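You operate a simulated robot arm through the tools that you are given. There is no shell and no other tool.

You run a simulated robot arm. Do the job below in one go: nothing can be reset, and whatever is moved stays where it is left.

JOB
Put the tin from the open travel case back in its pocket; close case and top drawer.
Fine: leave the other tins.

The check looks at the end state, three seconds after you hand in, the way a careful person would. Anything else that was tipped, shoved, dropped, spilled or broken makes it a failure.

ROBOT AND FRAMES
A 6-joint arm with a two-finger parallel gripper, fixed in place. Base frame: the origin is on the floor under the middle of its stand, x ahead of it, y to its left, z up. Lengths are in mm, angles in degrees, forces in N, time in s.
With the tool pointing down near the work surface it reaches from about 100 to 540 mm from the base axis. Its first joint turns from -66.0 to 66.0 degrees. Payload 2.45 kg.
The TCP is the grasp point between the finger pads, 24 mm short of the fingertips. In the tool frame z runs along the fingers and y along their closing line. Largest opening 68 mm; finger width 17, thickness 10; the body of the gripper, 40 by 70 mm, starts 41 mm behind the TCP.
Orientation is that of the tool frame in the base frame, as a unit quaternion [x, y, z, w]. With the fingers straight down and closing along the base's y, the tool's x points along the base's -x, its y along +y and its z along -z.

CONTROLS
- The arm moves only by the tool play_rows. Its argument "targets" is one flat list of numbers, 6 for each row, row after row: the shift along the tool's x, y, z in units of 400 mm (1.0 is 400 mm), then the turn, a rotation vector about the tool's x, y, z in units of 120 degrees (1.0 is 120 degrees). In form: [x, y, z, ax, ay, az, x, y, z, ax, ay, az, ...]. A call has 1 to 20 rows; each row is the pose to reach, as a shift and turn from the pose commanded when the call began, along the tool's axes at that moment. "grip" is the opening, from 0 (shut) to 1 (fully open), set as the call begins (left out, the last holds). A call with a number of a shift or a turn outside -1 to 1 is refused whole. Each row takes 0.2 s and may step no farther than 50 mm and 8.6 degrees from the row before; otherwise, or with a gripper value out of range, the whole call is refused. Where a pose cannot be reached the arm comes as near as it can. A force on the tool above 50 N (or 10 N above the force at the start of the call, whichever is more), or a blocked arm, ends the call early, and 0.2 s more pass. Each finger travels about 108 mm/s and halts on what it meets, pressing with about 21 N; the grip force reading is that of the motor and also rises with nothing between the fingers. The clock runs only during rows and for 0.2 s after the last one: add rows that repeat a pose to give the fingers time. It gives the time, the measured TCP pose, the force on the tool (base axes), the opening and the grip force at its end, in the units of the frame above (readings bear some noise), with the torque about the TCP (base axes, N m) and any sound that the robot's microphone picked up, and new pictures: "pictures" is both (left out), scene, wrist or none.
- Cameras (640 x 400 px; columns grow to the right, rows downward): "scene" is fixed at [173.9, 414.7, 1467.9]; the picture's right is [-0.72, -0.69, 0.00], its down [-0.38, 0.39, -0.84] and it looks along [0.58, -0.61, -0.54] (base axes); focal length 297 px, centre (320, 200). "wrist" rides on the gripper at [84, 11, -75] in the tool frame; the picture's right is [-0.13, 0.99, 0.00], its down [-0.60, -0.08, -0.79] and it looks along [-0.79, -0.10, 0.61] (tool axes); focal length 251 px, centre (320, 200). There is no depth. A picture from a camera that has moved, and an enlarged one, comes with that camera's place and axes in the base frame and with its lens.
- close_up(camera, box): a new picture of the part [left, top, right, bottom] of that camera's present view, enlarged. No time passes.
- close_job(): hands the job in; it is judged then, once.

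Nothing tells you positions but the pictures and the camera data. Unless the task says otherwise, let go and move clear before handing in.

The tools are called after ">>>" as name(argument=value, ...) on one line, values as JSON. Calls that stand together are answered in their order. play_rows: Moves the arm, as the interface text tells. Its arguments: {"type":"object","properties":{"targets":{"type":"array"},"grip":{"type":"number"},"pictures":{"type":"string","enum":["both","scene","wrist","none"]}},"required":["targets"]} The other tools are called the same way: close_up (camera, box) takes an enlarged picture of a part of a camera's view; close_job () hands the job in.

At the start:

```text
clock: 0.0
eef_pos: [489.8, -111.6, 1292.7]
ee_rot: [0.0, 1.0, 0.0, 0.0]
ft_force: [-0.7, 0.1, 1.2]
ft_torque: [0.02, -0.01, 0.04]
opening: 67.8
gripper_force: 0.0
```

scene: 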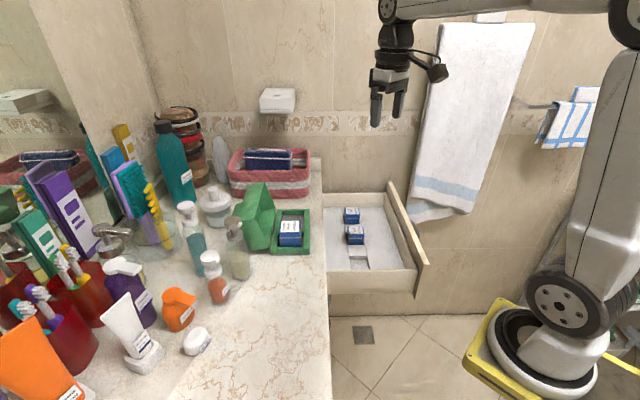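
wrist: 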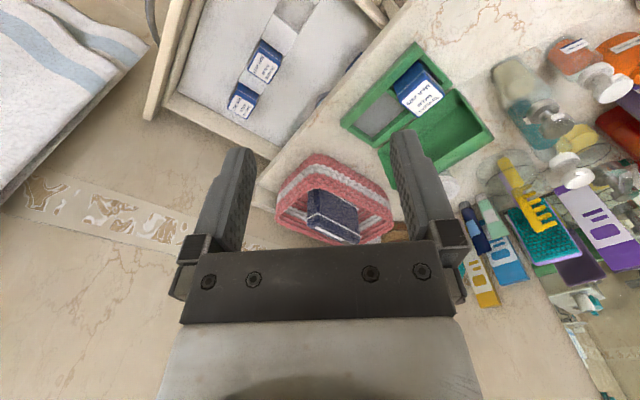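

I see a green open case on the counter with a blue tin in it, and an open drawer holding two more blue tins and what may be an empty pocket. I'll take enlarged views before moving anything.

>>> close_up(camera="scene", box=[220, 170, 340, 270])

>>> close_up(camera="scene", box=[310, 170, 440, 300])

>>> close_up(camera="wrist", box=[140, 0, 400, 170])

>>> close_up(camera="wrist", box=[320, 30, 520, 200])

```text
4.00 times, centred on (280, 220) of scene
camera zoom: at [173.9, 414.7, 1467.9], right [-0.72, -0.69, 0.0], down [-0.38, 0.39, -0.84], along [0.58, -0.61, -0.54], focal length 1187 px, centre (480, 120)
```

zoom: 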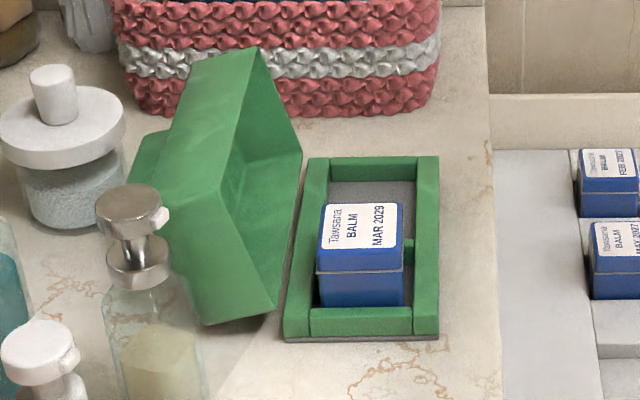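

```text
3.08 times, centred on (375, 235) of scene
camera zoom: at [173.9, 414.7, 1467.9], right [-0.72, -0.69, 0.0], down [-0.38, 0.39, -0.84], along [0.58, -0.61, -0.54], focal length 913 px, centre (151, 92)
```

zoom: 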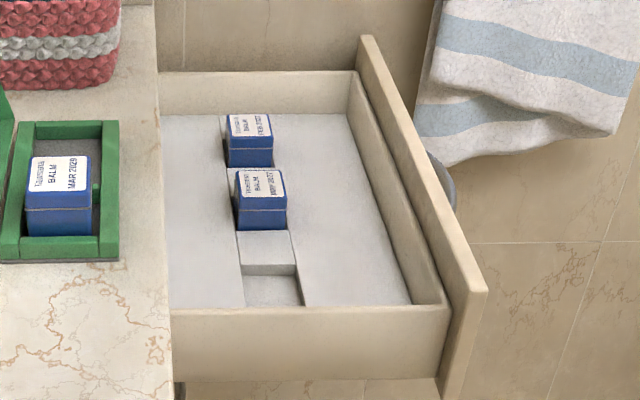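

```text
2.35 times, centred on (270, 85) of wrist
camera zoom: at [405.7, -101.9, 1368.3], right [0.13, 0.99, 0.0], down [0.6, -0.08, 0.79], along [0.79, -0.1, -0.61], focal length 592 px, centre (438, 471)
```

zoom: 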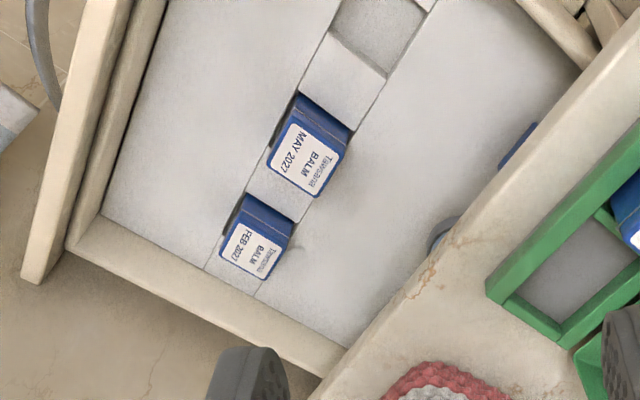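

```text
2.35 times, centred on (420, 115) of wrist
camera zoom: at [405.7, -101.9, 1368.3], right [0.13, 0.99, 0.0], down [0.6, -0.08, 0.79], along [0.79, -0.1, -0.61], focal length 592 px, centre (85, 400)
```

zoom: 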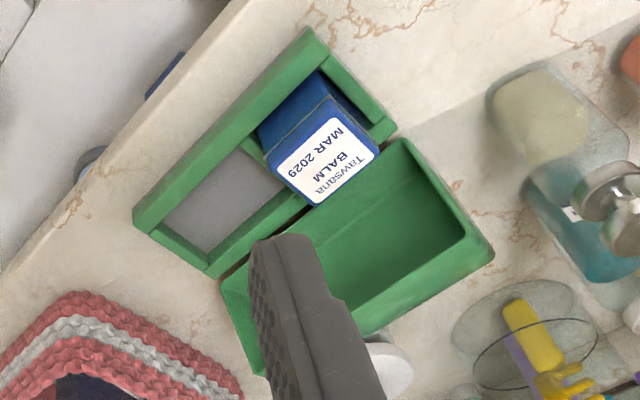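

The geometry works out like this. The counter edge runs diagonally, the tin in the case is near (644, 31, 998), and the drawer tins are near (628, -241, 846). Next I'll move the wrist camera over the drawer to see every pocket before deciding which one is right.

>>> play_rows(targets=[0.006, -0.055, 0, 0, 0.0625, 0, 0.0125, -0.11, 0, 0, 0.125, 0, 0.019, -0.165, 0, 0, 0.1875, 0, 0.025, -0.22, 0, 0, 0.25, 0, 0.025, -0.22, 0, 0, 0.25, 0], pictures="both")

```text
clock: 1.2
eef_pos: [479.4, -199.6, 1293.1]
ee_rot: [0.001, 0.966, 0.001, -0.26]
ft_force: [-0.4, 0.1, 0.4]
ft_torque: [0.03, 0.02, 0.02]
opening: 68.0
gripper_force: 0.1
camera wrist: at [444.4, -189.9, 1400.6], right [0.11, 0.99, -0.07], down [0.92, -0.08, 0.38], along [0.38, -0.1, -0.92], focal length 251 px, centre (320, 200)
```

scene: 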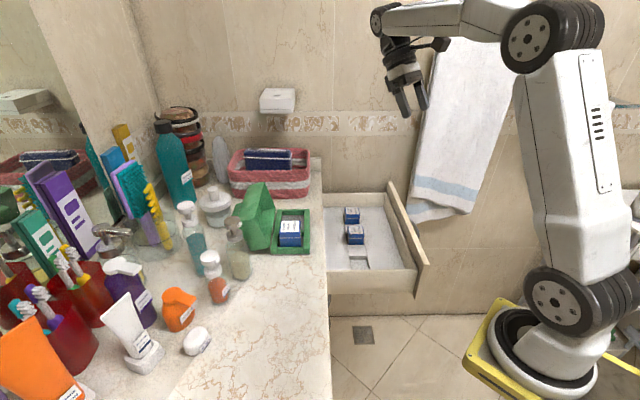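
wrist: 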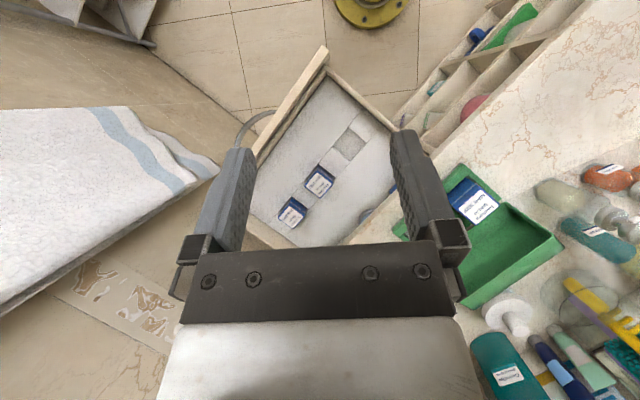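

The drawer is clearer now, and there are open shelves under the counter beside it. I'll enlarge the drawer and the case.

>>> close_up(camera="wrist", box=[230, 40, 410, 250])

>>> close_up(camera="wrist", box=[390, 140, 590, 310])

>>> close_up(camera="wrist", box=[370, 0, 570, 170])

>>> close_up(camera="scene", box=[330, 200, 430, 290])

```text
1.90 times, centred on (320, 145) of wrist
camera zoom: at [444.4, -189.9, 1400.6], right [0.11, 0.99, -0.07], down [0.92, -0.08, 0.38], along [0.38, -0.1, -0.92], focal length 479 px, centre (320, 305)
```

zoom: 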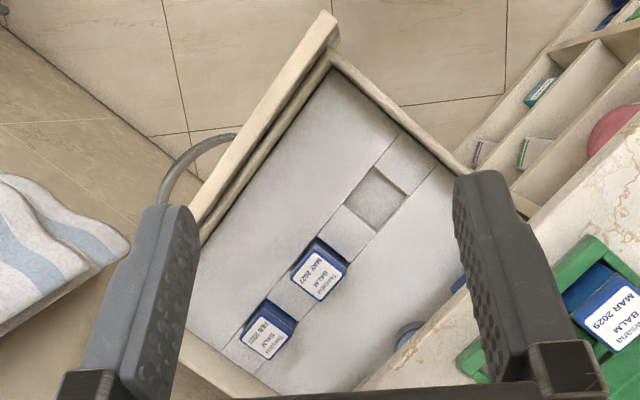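

```text
2.35 times, centred on (490, 225) of wrist
camera zoom: at [444.4, -189.9, 1400.6], right [0.11, 0.99, -0.07], down [0.92, -0.08, 0.38], along [0.38, -0.1, -0.92], focal length 592 px, centre (-80, 141)
```

zoom: 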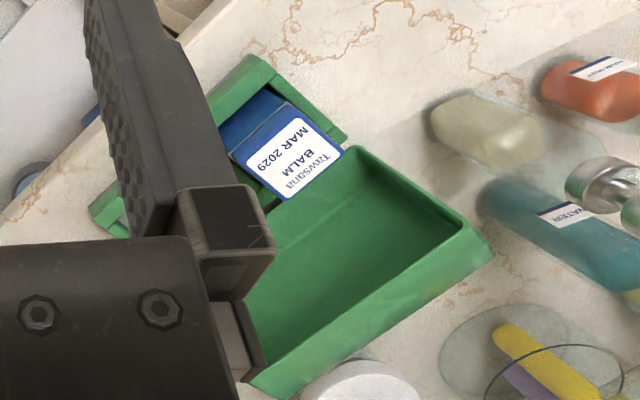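

```text
2.35 times, centred on (470, 85) of wrist
camera zoom: at [444.4, -189.9, 1400.6], right [0.11, 0.99, -0.07], down [0.92, -0.08, 0.38], along [0.38, -0.1, -0.92], focal length 592 px, centre (-33, 471)
```

zoom: 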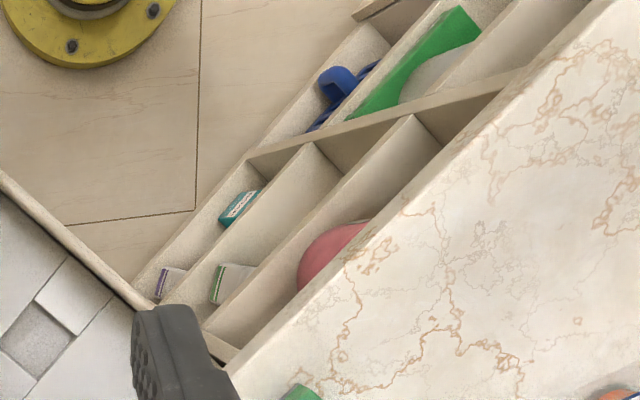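

```text
4.44 times, centred on (380, 245) of scene
camera zoom: at [173.9, 414.7, 1467.9], right [-0.72, -0.69, 0.0], down [-0.38, 0.39, -0.84], along [0.58, -0.61, -0.54], focal length 1319 px, centre (53, 0)
```

zoom: 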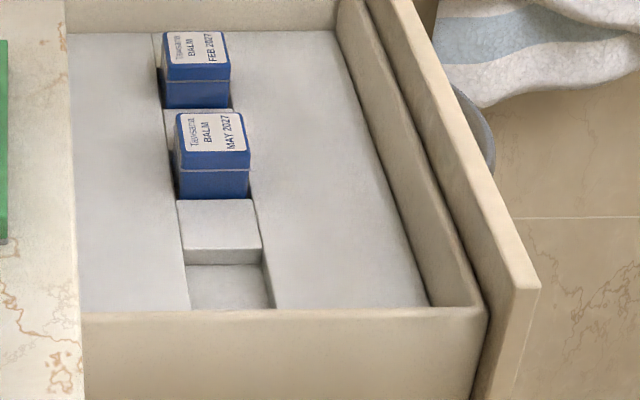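

There are three pockets in the drawer. FEB 2027 and MAY 2027 are filled and the third is empty, so the MAR 2029 tin goes there. I'll swing the wrist camera to face the case square-on and study the tin, walls and lid.

>>> play_rows(targets=[-0.0416, 0.0499, 0.0144, 0.014, -0.0338, -0.0523, -0.0831, 0.0997, 0.0288, 0.028, -0.0677, -0.1046, -0.1247, 0.1496, 0.0432, 0.042, -0.1015, -0.1569, -0.1663, 0.1994, 0.0576, 0.0561, -0.1354, -0.2093, -0.2079, 0.2493, 0.072, 0.0701, -0.1692, -0.2616, -0.2494, 0.2991, 0.0864, 0.0841, -0.2031, -0.3139, -0.291, 0.349, 0.1008, 0.0981, -0.2369, -0.3662, -0.291, 0.349, 0.1008, 0.0981, -0.2369, -0.3662], pictures="both")

```text
clock: 3.0
eef_pos: [562.1, -59.5, 1200.1]
ee_rot: [-0.383, 0.924, 0.0, 0.001]
ft_force: [0.0, 1.0, 0.4]
ft_torque: [-0.01, 0.0, 0.05]
opening: 68.2
gripper_force: 0.0
camera wrist: at [493.9, -112.7, 1275.1], right [-0.61, 0.79, 0.0], down [0.48, 0.37, 0.79], along [0.63, 0.48, -0.61], focal length 251 px, centre (320, 200)
```

scene: 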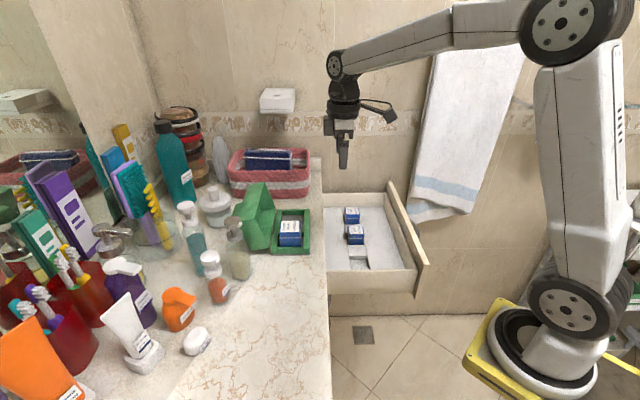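
wrist: 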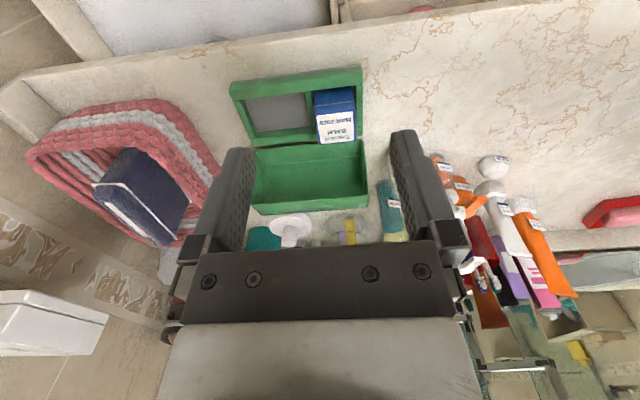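

The camera now looks straight across the counter at the case. I'll enlarge the tray, tin and lid.

>>> close_up(camera="wrist", box=[220, 55, 400, 165])

>>> close_up(camera="wrist", box=[220, 130, 440, 260])

```text
3.56 times, centred on (310, 110) of wrist
camera zoom: at [493.9, -112.7, 1275.1], right [-0.61, 0.79, 0.0], down [0.48, 0.37, 0.79], along [0.63, 0.48, -0.61], focal length 894 px, centre (356, 520)
```

zoom: 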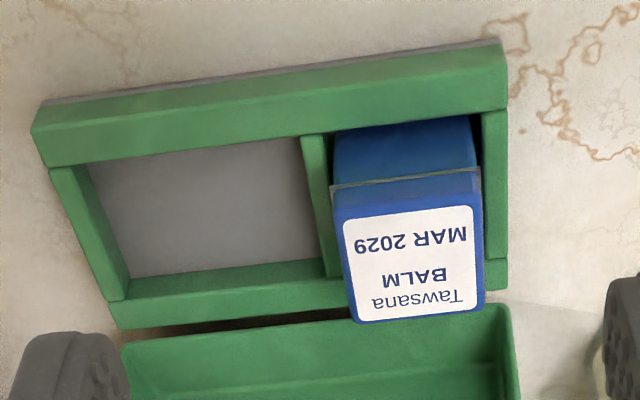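

```text
2.91 times, centred on (330, 195) of wrist
camera zoom: at [493.9, -112.7, 1275.1], right [-0.61, 0.79, 0.0], down [0.48, 0.37, 0.79], along [0.63, 0.48, -0.61], focal length 731 px, centre (291, 214)
```

zoom: 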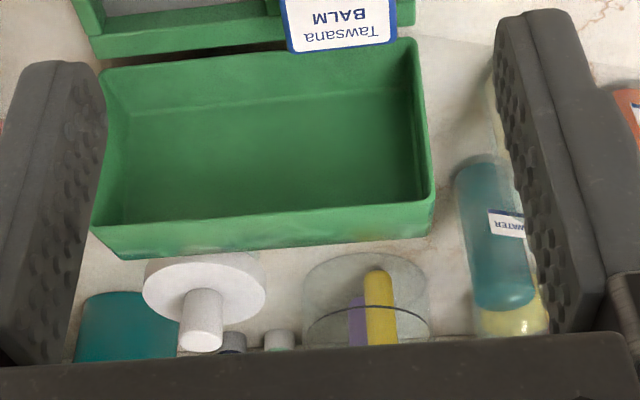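

The counter top comes out at z≈933.5, the tray walls at z≈955 and the tin top at z≈989. The lid is open about 109°. I'll check the space behind the lid and the drawer details more closely.

>>> close_up(camera="scene", box=[200, 170, 320, 265])

>>> close_up(camera="scene", box=[225, 175, 285, 255])

>>> close_up(camera="wrist", box=[60, 0, 480, 120])

```text
4.21 times, centred on (260, 218) of scene
camera zoom: at [173.8, 414.7, 1467.9], right [-0.72, -0.69, 0.0], down [-0.38, 0.39, -0.84], along [0.58, -0.61, -0.54], focal length 1249 px, centre (573, 126)
```

zoom: 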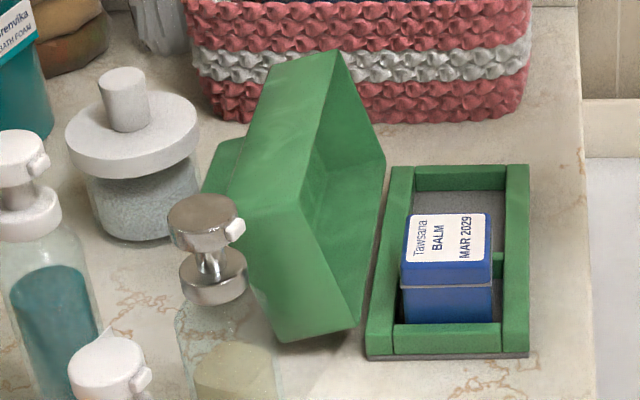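

```text
5.00 times, centred on (255, 215) of scene
camera zoom: at [173.8, 414.7, 1467.9], right [-0.72, -0.69, 0.0], down [-0.38, 0.39, -0.84], along [0.58, -0.61, -0.54], focal length 1484 px, centre (645, 125)
```

zoom: 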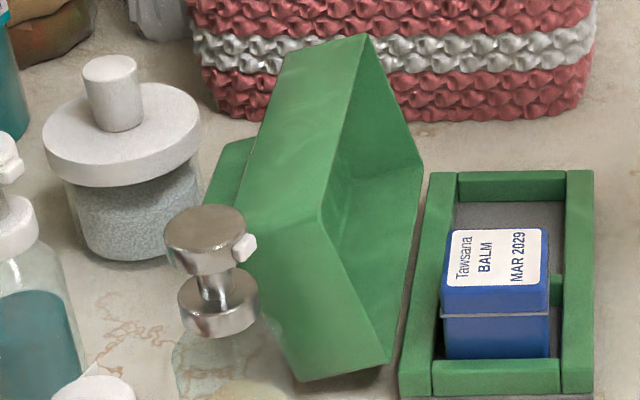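

```text
1.52 times, centred on (270, 60) of wrist
camera zoom: at [493.9, -112.7, 1275.1], right [-0.61, 0.79, 0.0], down [0.48, 0.37, 0.79], along [0.63, 0.48, -0.61], focal length 383 px, centre (396, 413)
```

zoom: 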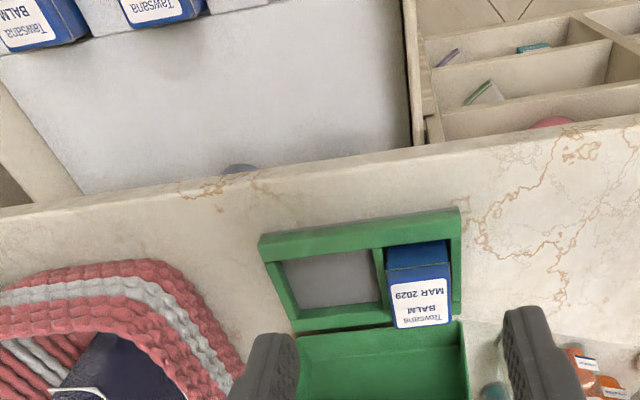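

The drawer pocket is near (565, -175), with the liner around z≈780. Before grasping, I'll check reach by moving above the case tin with the tool down, staying above the open lid.

>>> play_rows(targets=[-0.0633, 0.0025, 0.05, 0, 0, 0, -0.1266, 0.005, 0.1, 0, 0, 0, -0.19, 0.0074, 0.15, 0, 0, 0, -0.2532, 0.0098, 0.2, 0, 0, 0, -0.3165, 0.0123, 0.25, 0, 0, 0, -0.3165, 0.0123, 0.25, 0, 0, 0], pictures="both")

```text
clock: 4.4
eef_pos: [646.8, 33.5, 1098.9]
ee_rot: [-0.383, 0.924, 0.0, 0.0]
ft_force: [0.1, -1.0, -0.4]
ft_torque: [0.03, 0.02, -0.01]
opening: 67.9
gripper_force: 0.1
camera wrist: at [579.4, -19.5, 1175.0], right [-0.61, 0.79, 0.0], down [0.48, 0.37, 0.79], along [0.63, 0.48, -0.61], focal length 251 px, centre (320, 200)
```

scene: 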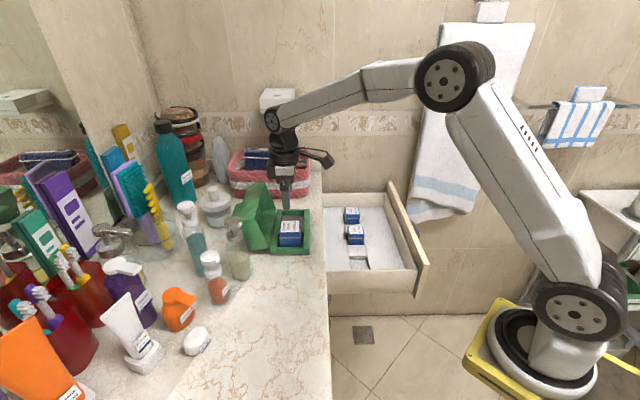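
wrist: 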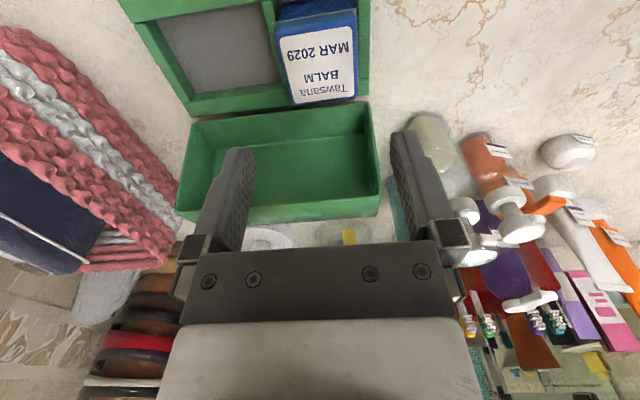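

The arm got there cleanly at 649 mm from the origin. I'll measure the tin and its gaps precisely from this closer view.

>>> close_up(camera="wrist", box=[255, 0, 385, 115])

>>> close_up(camera="wrist", box=[120, 0, 400, 175])

>>> close_up(camera="scene", box=[230, 150, 330, 260])

```text
3.48 times, centred on (320, 58) of wrist
camera zoom: at [579.4, -19.5, 1175.0], right [-0.61, 0.79, 0.0], down [0.48, 0.37, 0.79], along [0.63, 0.48, -0.61], focal length 875 px, centre (320, 696)
```

zoom: 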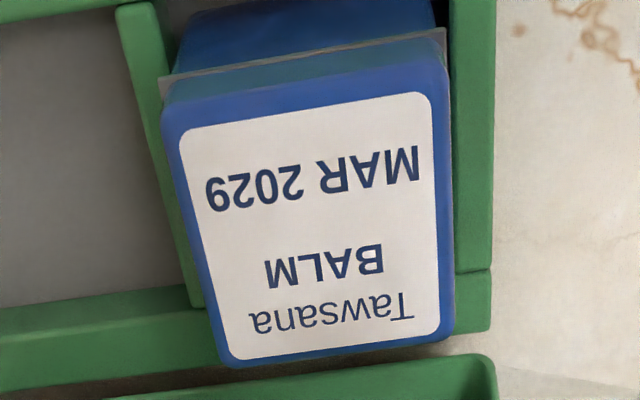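

```text
2.29 times, centred on (260, 88) of wrist
camera zoom: at [579.4, -19.5, 1175.0], right [-0.61, 0.79, 0.0], down [0.48, 0.37, 0.79], along [0.63, 0.48, -0.61], focal length 575 px, centre (457, 457)
```

zoom: 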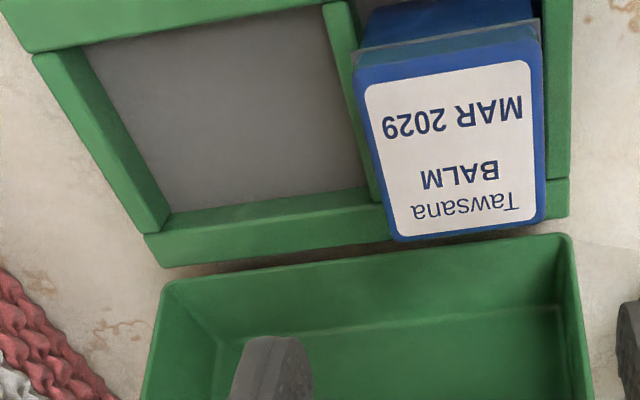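

```text
3.64 times, centred on (280, 205) of scene
camera zoom: at [173.9, 414.7, 1467.9], right [-0.72, -0.69, 0.0], down [-0.38, 0.39, -0.84], along [0.58, -0.61, -0.54], focal length 1079 px, centre (466, 182)
```

zoom: 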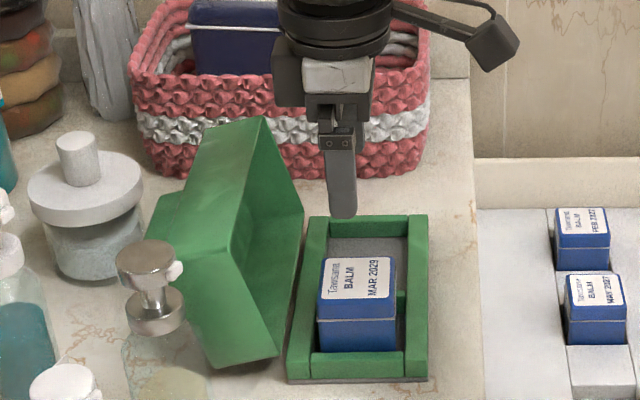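

The tin measures about 53 mm square, centred at u≈482, v≈434 in counter-aligned coordinates, directly under the gripper. I'll descend with the fingers open, keeping the tips just above the tray walls.

>>> play_rows(targets=[-0.0025, -0.0012, 0.08, 0, 0, 0, -0.0025, -0.0012, 0.16, 0, 0, 0, -0.0025, -0.0012, 0.22, 0, 0, 0, -0.0025, -0.0012, 0.26, 0, 0, 0, -0.0025, -0.0012, 0.285, 0, 0, 0, -0.0025, -0.0012, 0.285, 0, 0, 0], grip=1, pictures="both")

```text
clock: 5.8
eef_pos: [645.8, 33.6, 984.9]
ee_rot: [-0.383, 0.924, 0.001, 0.0]
ft_force: [1.0, 0.0, -0.5]
ft_torque: [-0.03, 0.01, 0.0]
opening: 67.9
gripper_force: 0.1
camera wrist: at [579.9, -19.3, 1060.7], right [-0.61, 0.79, 0.0], down [0.48, 0.37, 0.79], along [0.63, 0.48, -0.61], focal length 251 px, centre (320, 200)
```

scene: 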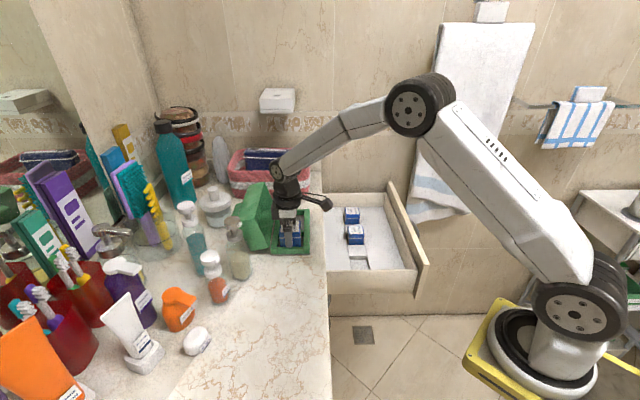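
wrist: 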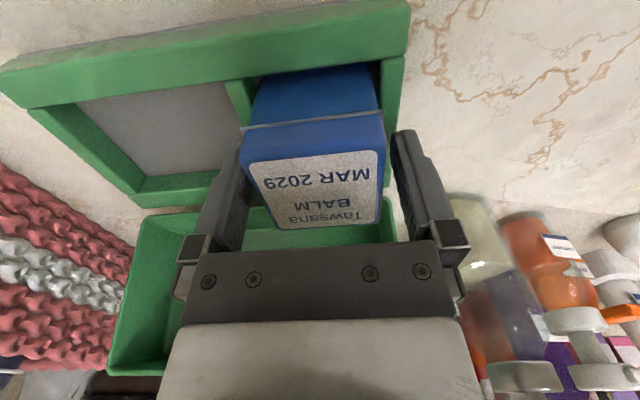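

>>> close_up(camera="wrist", box=[190, 50, 460, 260])

>>> close_up(camera="scene", box=[240, 160, 340, 260])

```text
1.90 times, centred on (325, 155) of wrist
camera zoom: at [579.9, -19.3, 1060.7], right [-0.61, 0.79, 0.0], down [0.48, 0.37, 0.79], along [0.63, 0.48, -0.61], focal length 479 px, centre (310, 286)
```

zoom: 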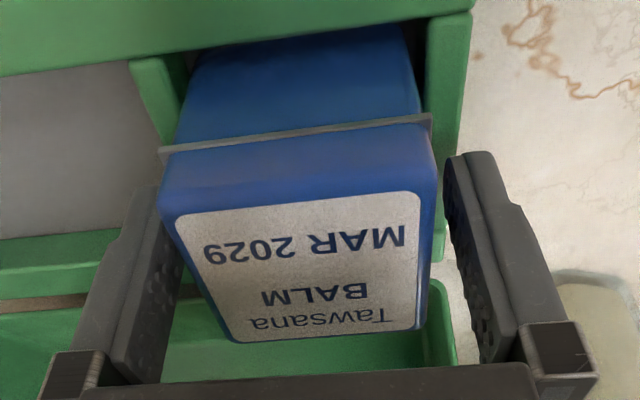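

```text
4.00 times, centred on (290, 210) of scene
camera zoom: at [173.9, 414.7, 1467.9], right [-0.72, -0.69, 0.0], down [-0.38, 0.39, -0.84], along [0.58, -0.61, -0.54], focal length 1187 px, centre (440, 160)
```

zoom: 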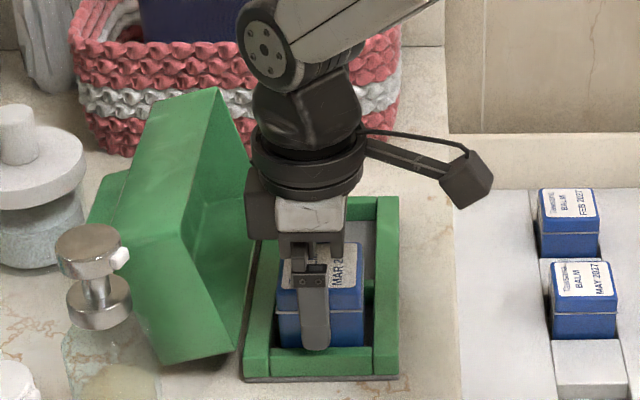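

The fingers straddle the tin, tips clear of the walls, with no contact force. Closing now.

>>> play_rows(targets=[0, 0, 0, 0, 0, 0, 0, 0, 0, 0, 0, 0, 0, 0, 0, 0, 0, 0], grip=0.4, pictures="both")

```text
clock: 6.6
eef_pos: [648.0, 33.7, 985.0]
ee_rot: [-0.383, 0.924, 0.0, 0.0]
ft_force: [-0.4, -0.8, 0.5]
ft_torque: [0.03, -0.02, 0.0]
opening: 54.1
gripper_force: 20.4
camera wrist: at [579.9, -19.3, 1060.8], right [-0.61, 0.79, 0.0], down [0.48, 0.37, 0.79], along [0.63, 0.48, -0.61], focal length 251 px, centre (320, 200)
```

scene: 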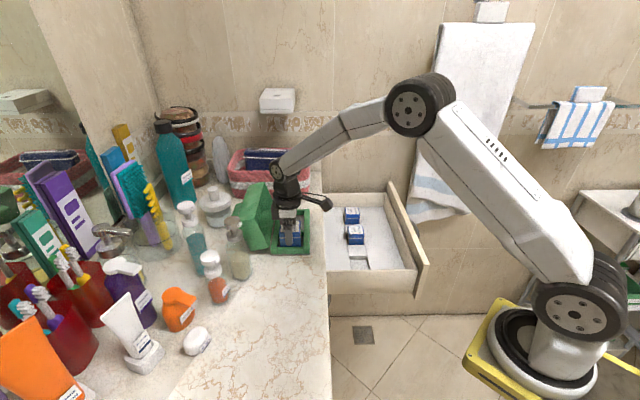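
wrist: 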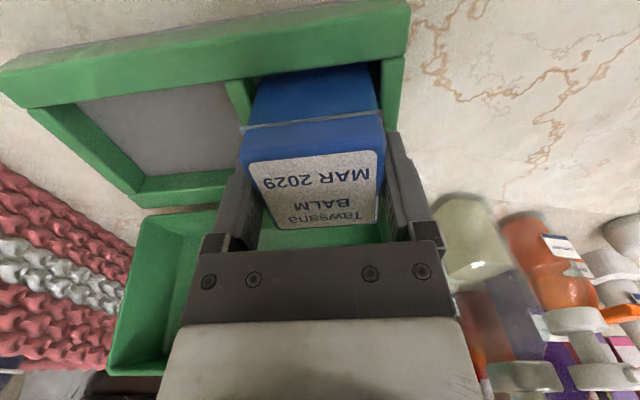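

The grip is firm: 54.1 mm opening at 20 N. Lifting straight up.

>>> play_rows(targets=[0, 0, -0.02, 0, 0, 0, 0, 0, -0.06, 0, 0, 0, 0, 0, -0.12, 0, 0, 0, 0, 0, -0.18, 0, 0, 0, 0, 0, -0.2375, 0, 0, 0, 0, 0, -0.2375, 0, 0, 0], pictures="both")

```text
clock: 8.0
eef_pos: [647.7, 32.8, 1081.6]
ee_rot: [-0.382, 0.924, 0.0, 0.0]
ft_force: [0.0, -0.2, -0.9]
ft_torque: [-0.02, 0.0, 0.0]
opening: 53.8
gripper_force: 20.4
camera wrist: at [580.2, -19.6, 1156.8], right [-0.61, 0.79, 0.0], down [0.48, 0.37, 0.79], along [0.63, 0.48, -0.61], focal length 251 px, centre (320, 200)
```

scene: 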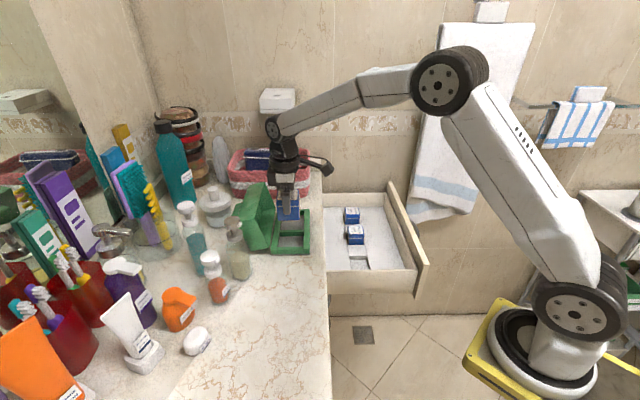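
wrist: 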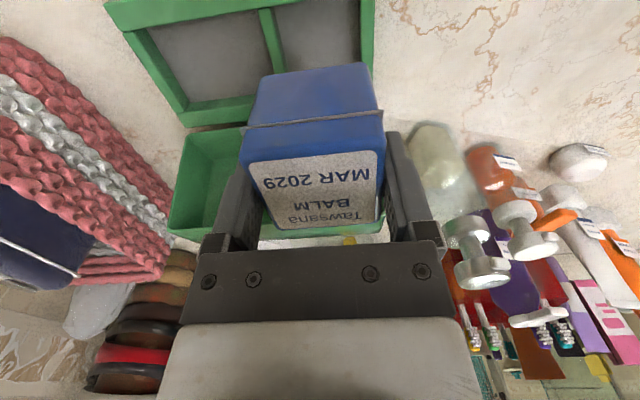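

The tin is lifted clean and the case is otherwise undisturbed. Next I'll carry it off the counter edge to a spot beside the drawer where the wrist camera can see the empty pocket past the tin.

>>> play_rows(targets=[0.08, 0.02, 0.0, 0, 0, 0, 0.18, 0.05, 0.02, 0, 0, 0, 0.28, 0.09, 0.05, 0, 0, 0, 0.38, 0.13, 0.09, 0, 0, 0, 0.48, 0.17, 0.13, 0, 0, 0, 0.58, 0.21, 0.17, 0, 0, 0, 0.6625, 0.2375, 0.2, 0, 0, 0, 0.6625, 0.2375, 0.2, 0, 0, 0], pictures="both")

```text
clock: 9.8
eef_pos: [393.8, -87.1, 1001.2]
ee_rot: [-0.383, 0.924, 0.0, 0.0]
ft_force: [0.3, 0.4, -2.2]
ft_torque: [0.0, 0.02, -0.01]
opening: 53.7
gripper_force: 20.9
camera wrist: at [325.3, -140.1, 1076.4], right [-0.61, 0.79, 0.0], down [0.48, 0.37, 0.79], along [0.63, 0.48, -0.61], focal length 251 px, centre (320, 200)
```

scene: 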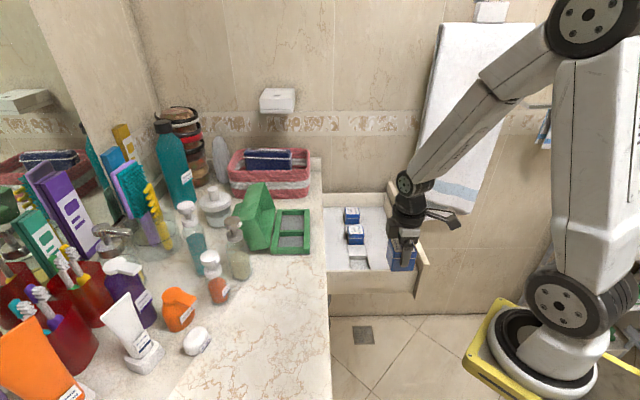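
wrist: 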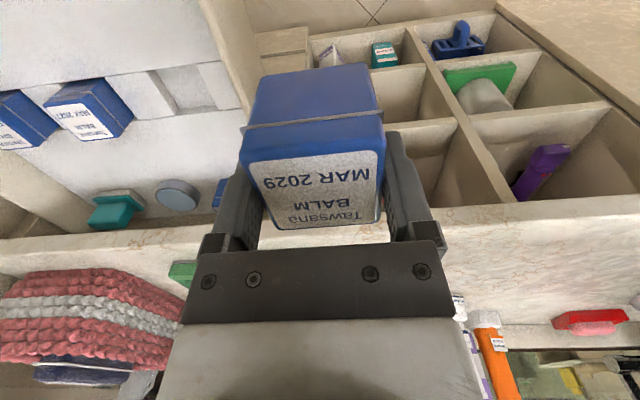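

The empty pocket is visible now, along with some loose items at the back of the drawer that I must not disturb. Enlarging to measure it.

>>> close_up(camera="wrist", box=[100, 40, 260, 140])

>>> close_up(camera="wrist", box=[0, 60, 260, 240])

>>> close_up(camera="wrist", box=[230, 50, 400, 240])

```text
4.00 times, centred on (180, 90) of wrist
camera zoom: at [325.3, -140.1, 1076.4], right [-0.61, 0.79, 0.0], down [0.48, 0.37, 0.79], along [0.63, 0.48, -0.61], focal length 1006 px, centre (880, 640)
```

zoom: 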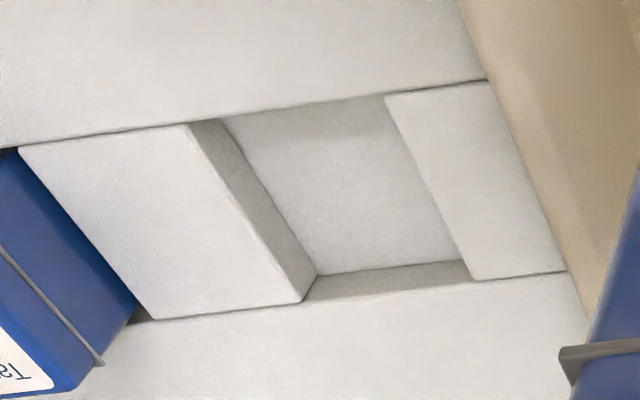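

```text
2.22 times, centred on (130, 150) of wrist
camera zoom: at [325.3, -140.1, 1076.4], right [-0.61, 0.79, 0.0], down [0.48, 0.37, 0.79], along [0.63, 0.48, -0.61], focal length 559 px, centre (742, 311)
```

zoom: 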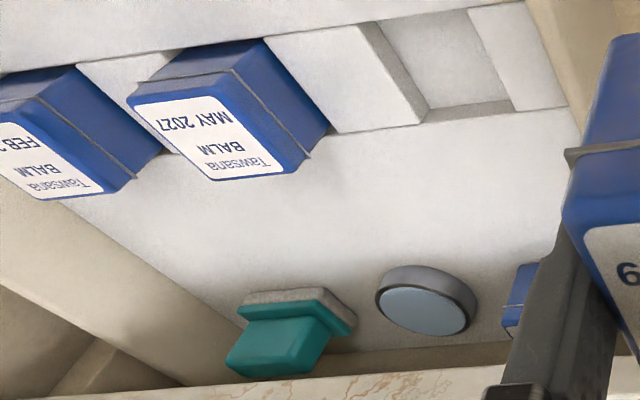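

```text
2.11 times, centred on (315, 145) of wrist
camera zoom: at [325.3, -140.1, 1076.4], right [-0.61, 0.79, 0.0], down [0.48, 0.37, 0.79], along [0.63, 0.48, -0.61], focal length 529 px, centre (330, 316)
```

zoom: 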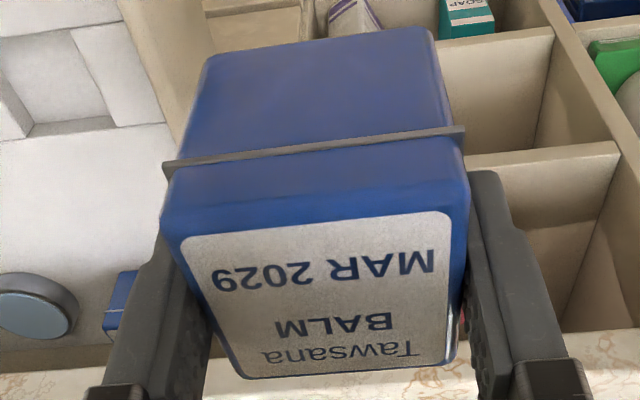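

The pocket is about 59 mm square and 14 mm deep, centred near u≈273, v≈516.5, with the liner at z≈780. The tin's label orientation already matches its neighbours, so I'll move above the pocket and partway down.

>>> play_rows(targets=[-0.03, -0.0883, 0, 0, 0, 0, -0.06, -0.1765, 0, 0, 0, 0, -0.09, -0.2648, 0, 0, 0, 0, -0.12, -0.353, 0, 0, 0, 0, -0.1505, -0.4413, 0, 0, 0, 0, -0.1505, -0.4413, 0.08, 0, 0, 0, -0.1505, -0.4413, 0.16, 0, 0, 0, -0.1505, -0.4413, 0.16, 0, 0, 0], pictures="both")

```text
clock: 11.6
eef_pos: [561.4, -169.5, 935.5]
ee_rot: [-0.382, 0.924, 0.0, 0.0]
ft_force: [0.2, -0.4, -1.3]
ft_torque: [0.01, 0.01, -0.02]
opening: 53.7
gripper_force: 21.4
camera wrist: at [493.9, -222.7, 1011.7], right [-0.61, 0.79, 0.0], down [0.48, 0.37, 0.79], along [0.63, 0.48, -0.61], focal length 251 px, centre (320, 200)
```

scene: 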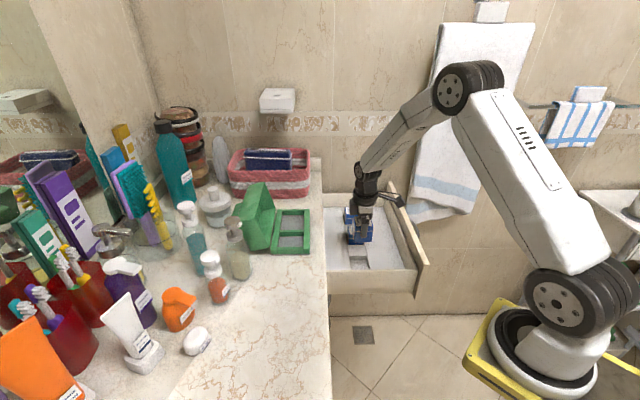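
wrist: 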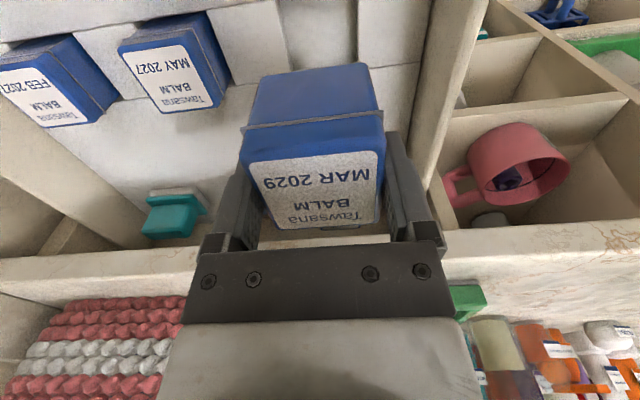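

I'm above the pocket and can see parts of it around the tin. Enlarging to refine the alignment.

>>> close_up(camera="wrist", box=[190, 0, 440, 130])

>>> close_up(camera="scene", box=[320, 190, 430, 285])

>>> close_up(camera="wrist", box=[0, 0, 250, 150])

```text
2.56 times, centred on (315, 65) of wrist
camera zoom: at [493.9, -222.7, 1011.7], right [-0.61, 0.79, 0.0], down [0.48, 0.37, 0.79], along [0.63, 0.48, -0.61], focal length 644 px, centre (333, 546)
```

zoom: 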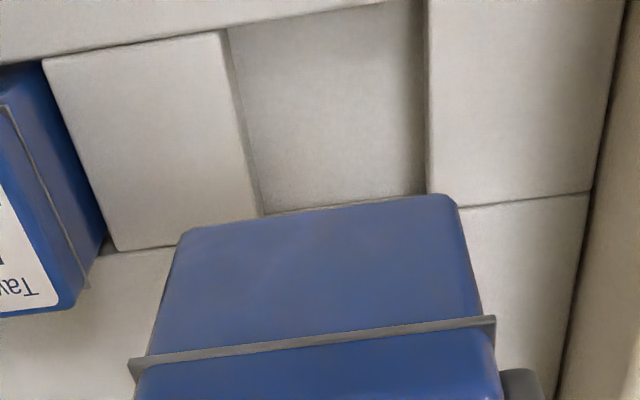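

```text
4.21 times, centred on (375, 238) of scene
camera zoom: at [173.9, 414.7, 1467.9], right [-0.72, -0.69, 0.0], down [-0.38, 0.39, -0.84], along [0.58, -0.61, -0.54], focal length 1249 px, centre (88, 42)
```

zoom: 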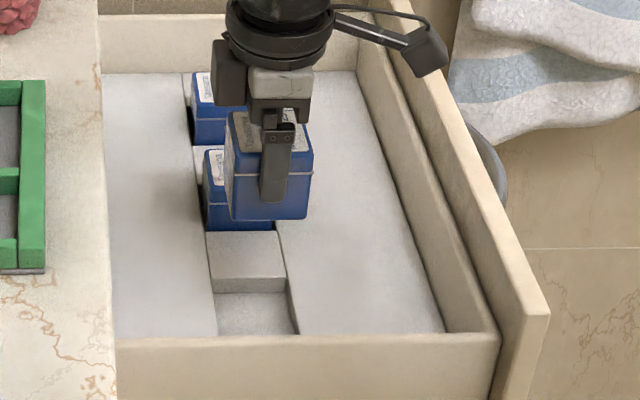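

```text
2.56 times, centred on (125, 75) of wrist
camera zoom: at [493.9, -222.7, 1011.7], right [-0.61, 0.79, 0.0], down [0.48, 0.37, 0.79], along [0.63, 0.48, -0.61], focal length 644 px, centre (819, 520)
```

zoom: 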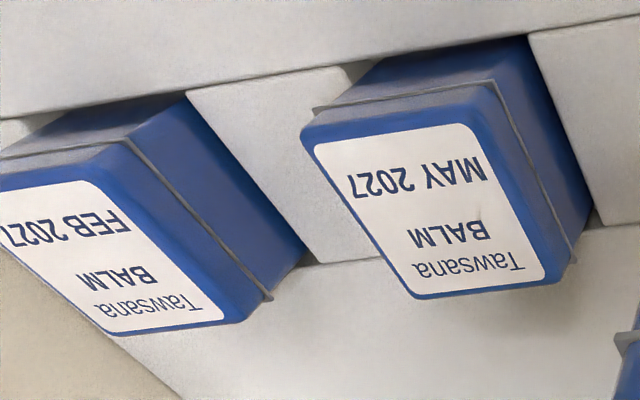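

Alignment is within about 1 mm. I'll descend to just above the liner with a small correction, then check again.

>>> play_rows(targets=[0.0015, 0.003, 0.06, 0, 0, 0, 0.0015, 0.003, 0.13, 0, 0, 0, 0.0015, 0.003, 0.19, 0, 0, 0, 0.0015, 0.003, 0.235, 0, 0, 0, 0.0015, 0.003, 0.255, 0, 0, 0, 0.0015, 0.003, 0.255, 0, 0, 0], pictures="both")

>>> close_up(camera="wrist", box=[190, 0, 440, 130])

>>> close_up(camera="scene", box=[320, 190, 430, 285])

```text
clock: 13.0
eef_pos: [559.5, -169.3, 834.9]
ee_rot: [-0.382, 0.924, 0.0, 0.0]
ft_force: [0.6, 0.4, -1.3]
ft_torque: [0.02, 0.0, 0.01]
opening: 53.7
gripper_force: 20.6
camera wrist: at [492.0, -221.7, 909.7], right [-0.61, 0.79, 0.0], down [0.48, 0.37, 0.79], along [0.63, 0.48, -0.61], focal length 251 px, centre (320, 200)
```

scene: 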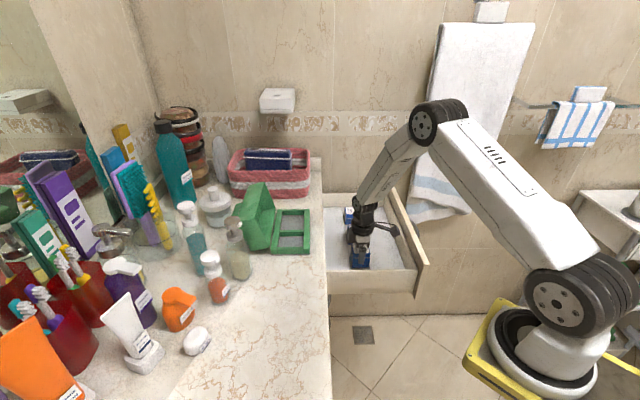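
wrist: 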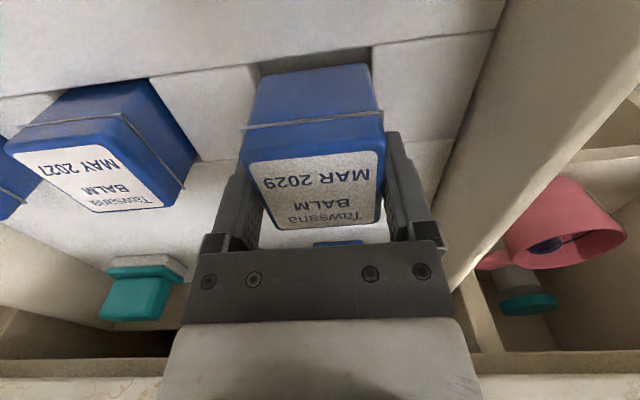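

```text
2.56 times, centred on (315, 65) of wrist
camera zoom: at [492.0, -221.7, 909.7], right [-0.61, 0.79, 0.0], down [0.48, 0.37, 0.79], along [0.63, 0.48, -0.61], focal length 644 px, centre (333, 546)
```

zoom: 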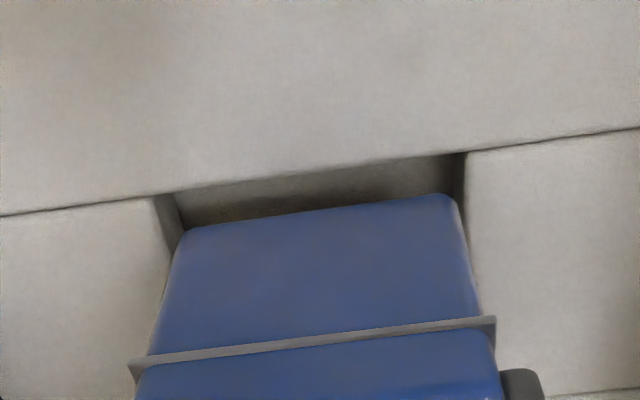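

```text
4.21 times, centred on (375, 238) of scene
camera zoom: at [173.9, 414.7, 1467.9], right [-0.72, -0.69, 0.0], down [-0.38, 0.39, -0.84], along [0.58, -0.61, -0.54], focal length 1249 px, centre (88, 42)
```

zoom: 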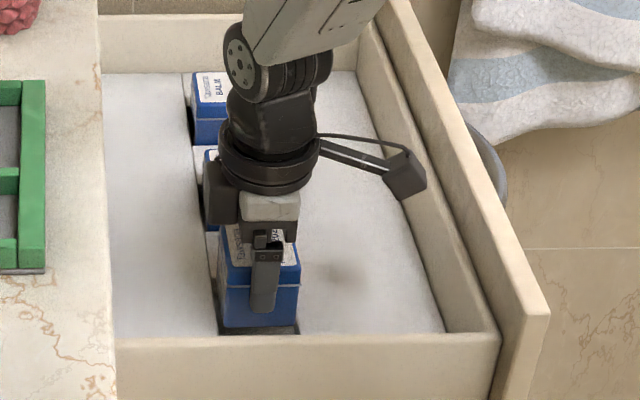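

The tin is a few millimetres above the liner, with even gaps all round after a 1.2 mm nudge. Lowering it into the pocket slowly while watching the force.

>>> play_rows(targets=[0, -0.003, 0, 0, 0, 0, 0, -0.003, 0.012, 0, 0, 0, 0, -0.003, 0.024, 0, 0, 0, 0, -0.003, 0.034, 0, 0, 0, 0, -0.003, 0.04, 0, 0, 0, 0, -0.003, 0.04, 0, 0, 0], pictures="both")

>>> close_up(camera="wrist", box=[190, 0, 440, 130])

>>> close_up(camera="scene", box=[340, 220, 410, 290])

```text
clock: 14.4
eef_pos: [558.9, -169.8, 818.4]
ee_rot: [-0.384, 0.923, 0.0, 0.0]
ft_force: [-0.3, 0.5, -0.6]
ft_torque: [0.02, 0.0, 0.0]
opening: 53.8
gripper_force: 21.2
camera wrist: at [492.6, -222.8, 894.2], right [-0.61, 0.79, 0.0], down [0.48, 0.37, 0.79], along [0.63, 0.48, -0.61], focal length 251 px, centre (320, 200)
```

scene: 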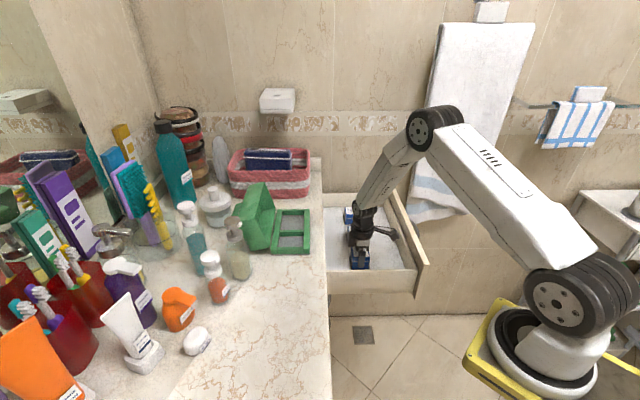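
wrist: 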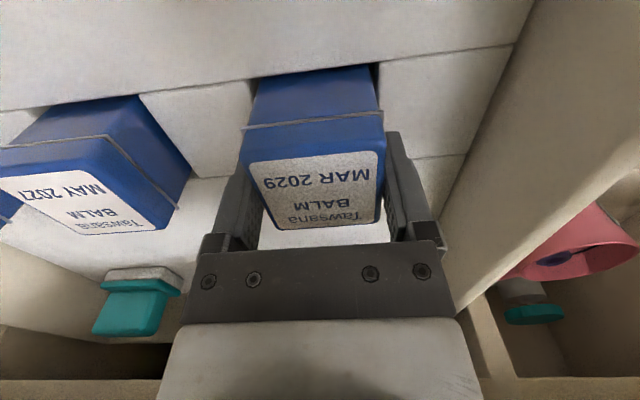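

```text
2.56 times, centred on (315, 65) of wrist
camera zoom: at [492.6, -222.8, 894.2], right [-0.61, 0.79, 0.0], down [0.48, 0.37, 0.79], along [0.63, 0.48, -0.61], focal length 644 px, centre (333, 546)
```

zoom: 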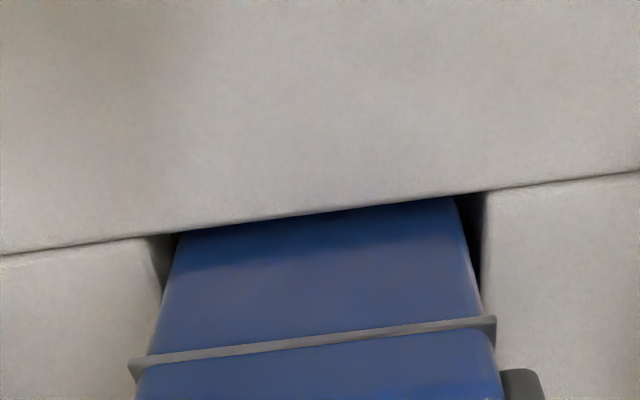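

```text
5.71 times, centred on (375, 255) of scene
camera zoom: at [173.9, 414.7, 1467.9], right [-0.72, -0.69, 0.0], down [-0.38, 0.39, -0.84], along [0.58, -0.61, -0.54], focal length 1696 px, centre (6, -114)
```

zoom: 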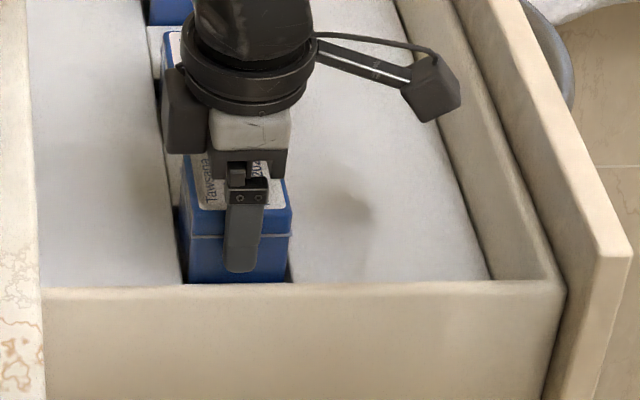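

>>> play_rows(targets=[0, 0, 0.004, 0, 0, 0, 0, 0, 0.008, 0, 0, 0, 0, 0, 0.008, 0, 0, 0], pictures="wrist")

```text
clock: 15.2
eef_pos: [559.6, -170.2, 814.2]
ee_rot: [-0.383, 0.924, 0.001, 0.0]
ft_force: [0.4, -0.2, -1.1]
ft_torque: [0.0, -0.02, 0.03]
opening: 53.8
gripper_force: 21.5
camera wrist: at [492.6, -222.6, 890.9], right [-0.61, 0.79, 0.0], down [0.48, 0.37, 0.79], along [0.63, 0.48, -0.61], focal length 251 px, centre (320, 200)
```

wrist: 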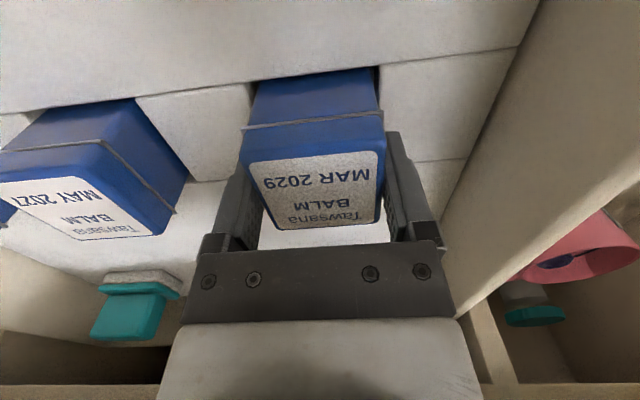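

>>> play_rows(targets=[0, 0, 0.0035, 0, 0, 0, 0, 0, 0.0065, 0, 0, 0, 0, 0, 0.0065, 0, 0, 0], pictures="wrist")

>>> close_up(camera="wrist", box=[100, 40, 440, 250])

```text
clock: 16.0
eef_pos: [560.8, -169.4, 813.6]
ee_rot: [-0.383, 0.924, 0.0, 0.0]
ft_force: [-1.0, 1.2, 7.1]
ft_torque: [0.05, 0.15, -0.01]
opening: 54.1
gripper_force: 21.1
camera wrist: at [492.6, -222.6, 888.7], right [-0.61, 0.79, 0.0], down [0.48, 0.37, 0.79], along [0.63, 0.48, -0.61], focal length 251 px, centre (320, 200)
```

wrist: 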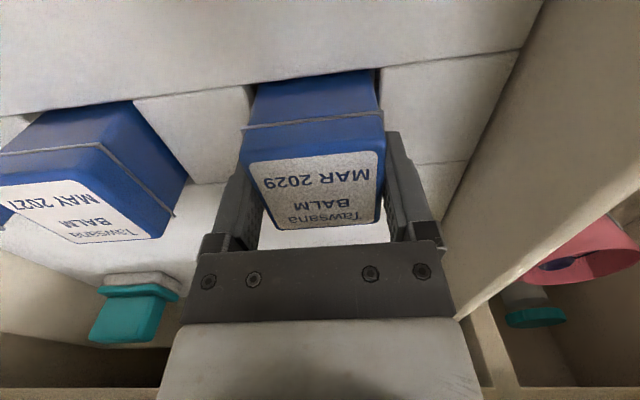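

```text
1.88 times, centred on (270, 145) of wrist
camera zoom: at [492.6, -222.6, 888.7], right [-0.61, 0.79, 0.0], down [0.48, 0.37, 0.79], along [0.63, 0.48, -0.61], focal length 473 px, centre (414, 304)
```

zoom: 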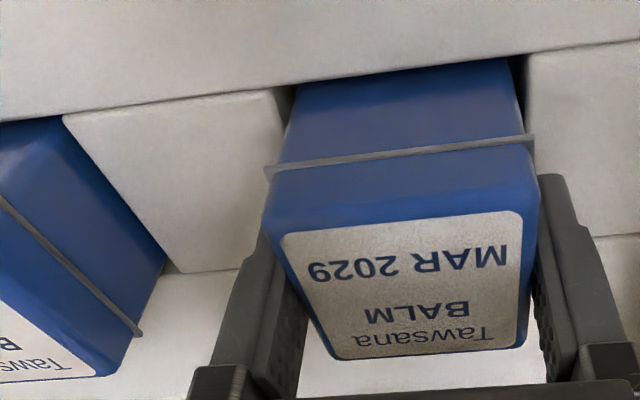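

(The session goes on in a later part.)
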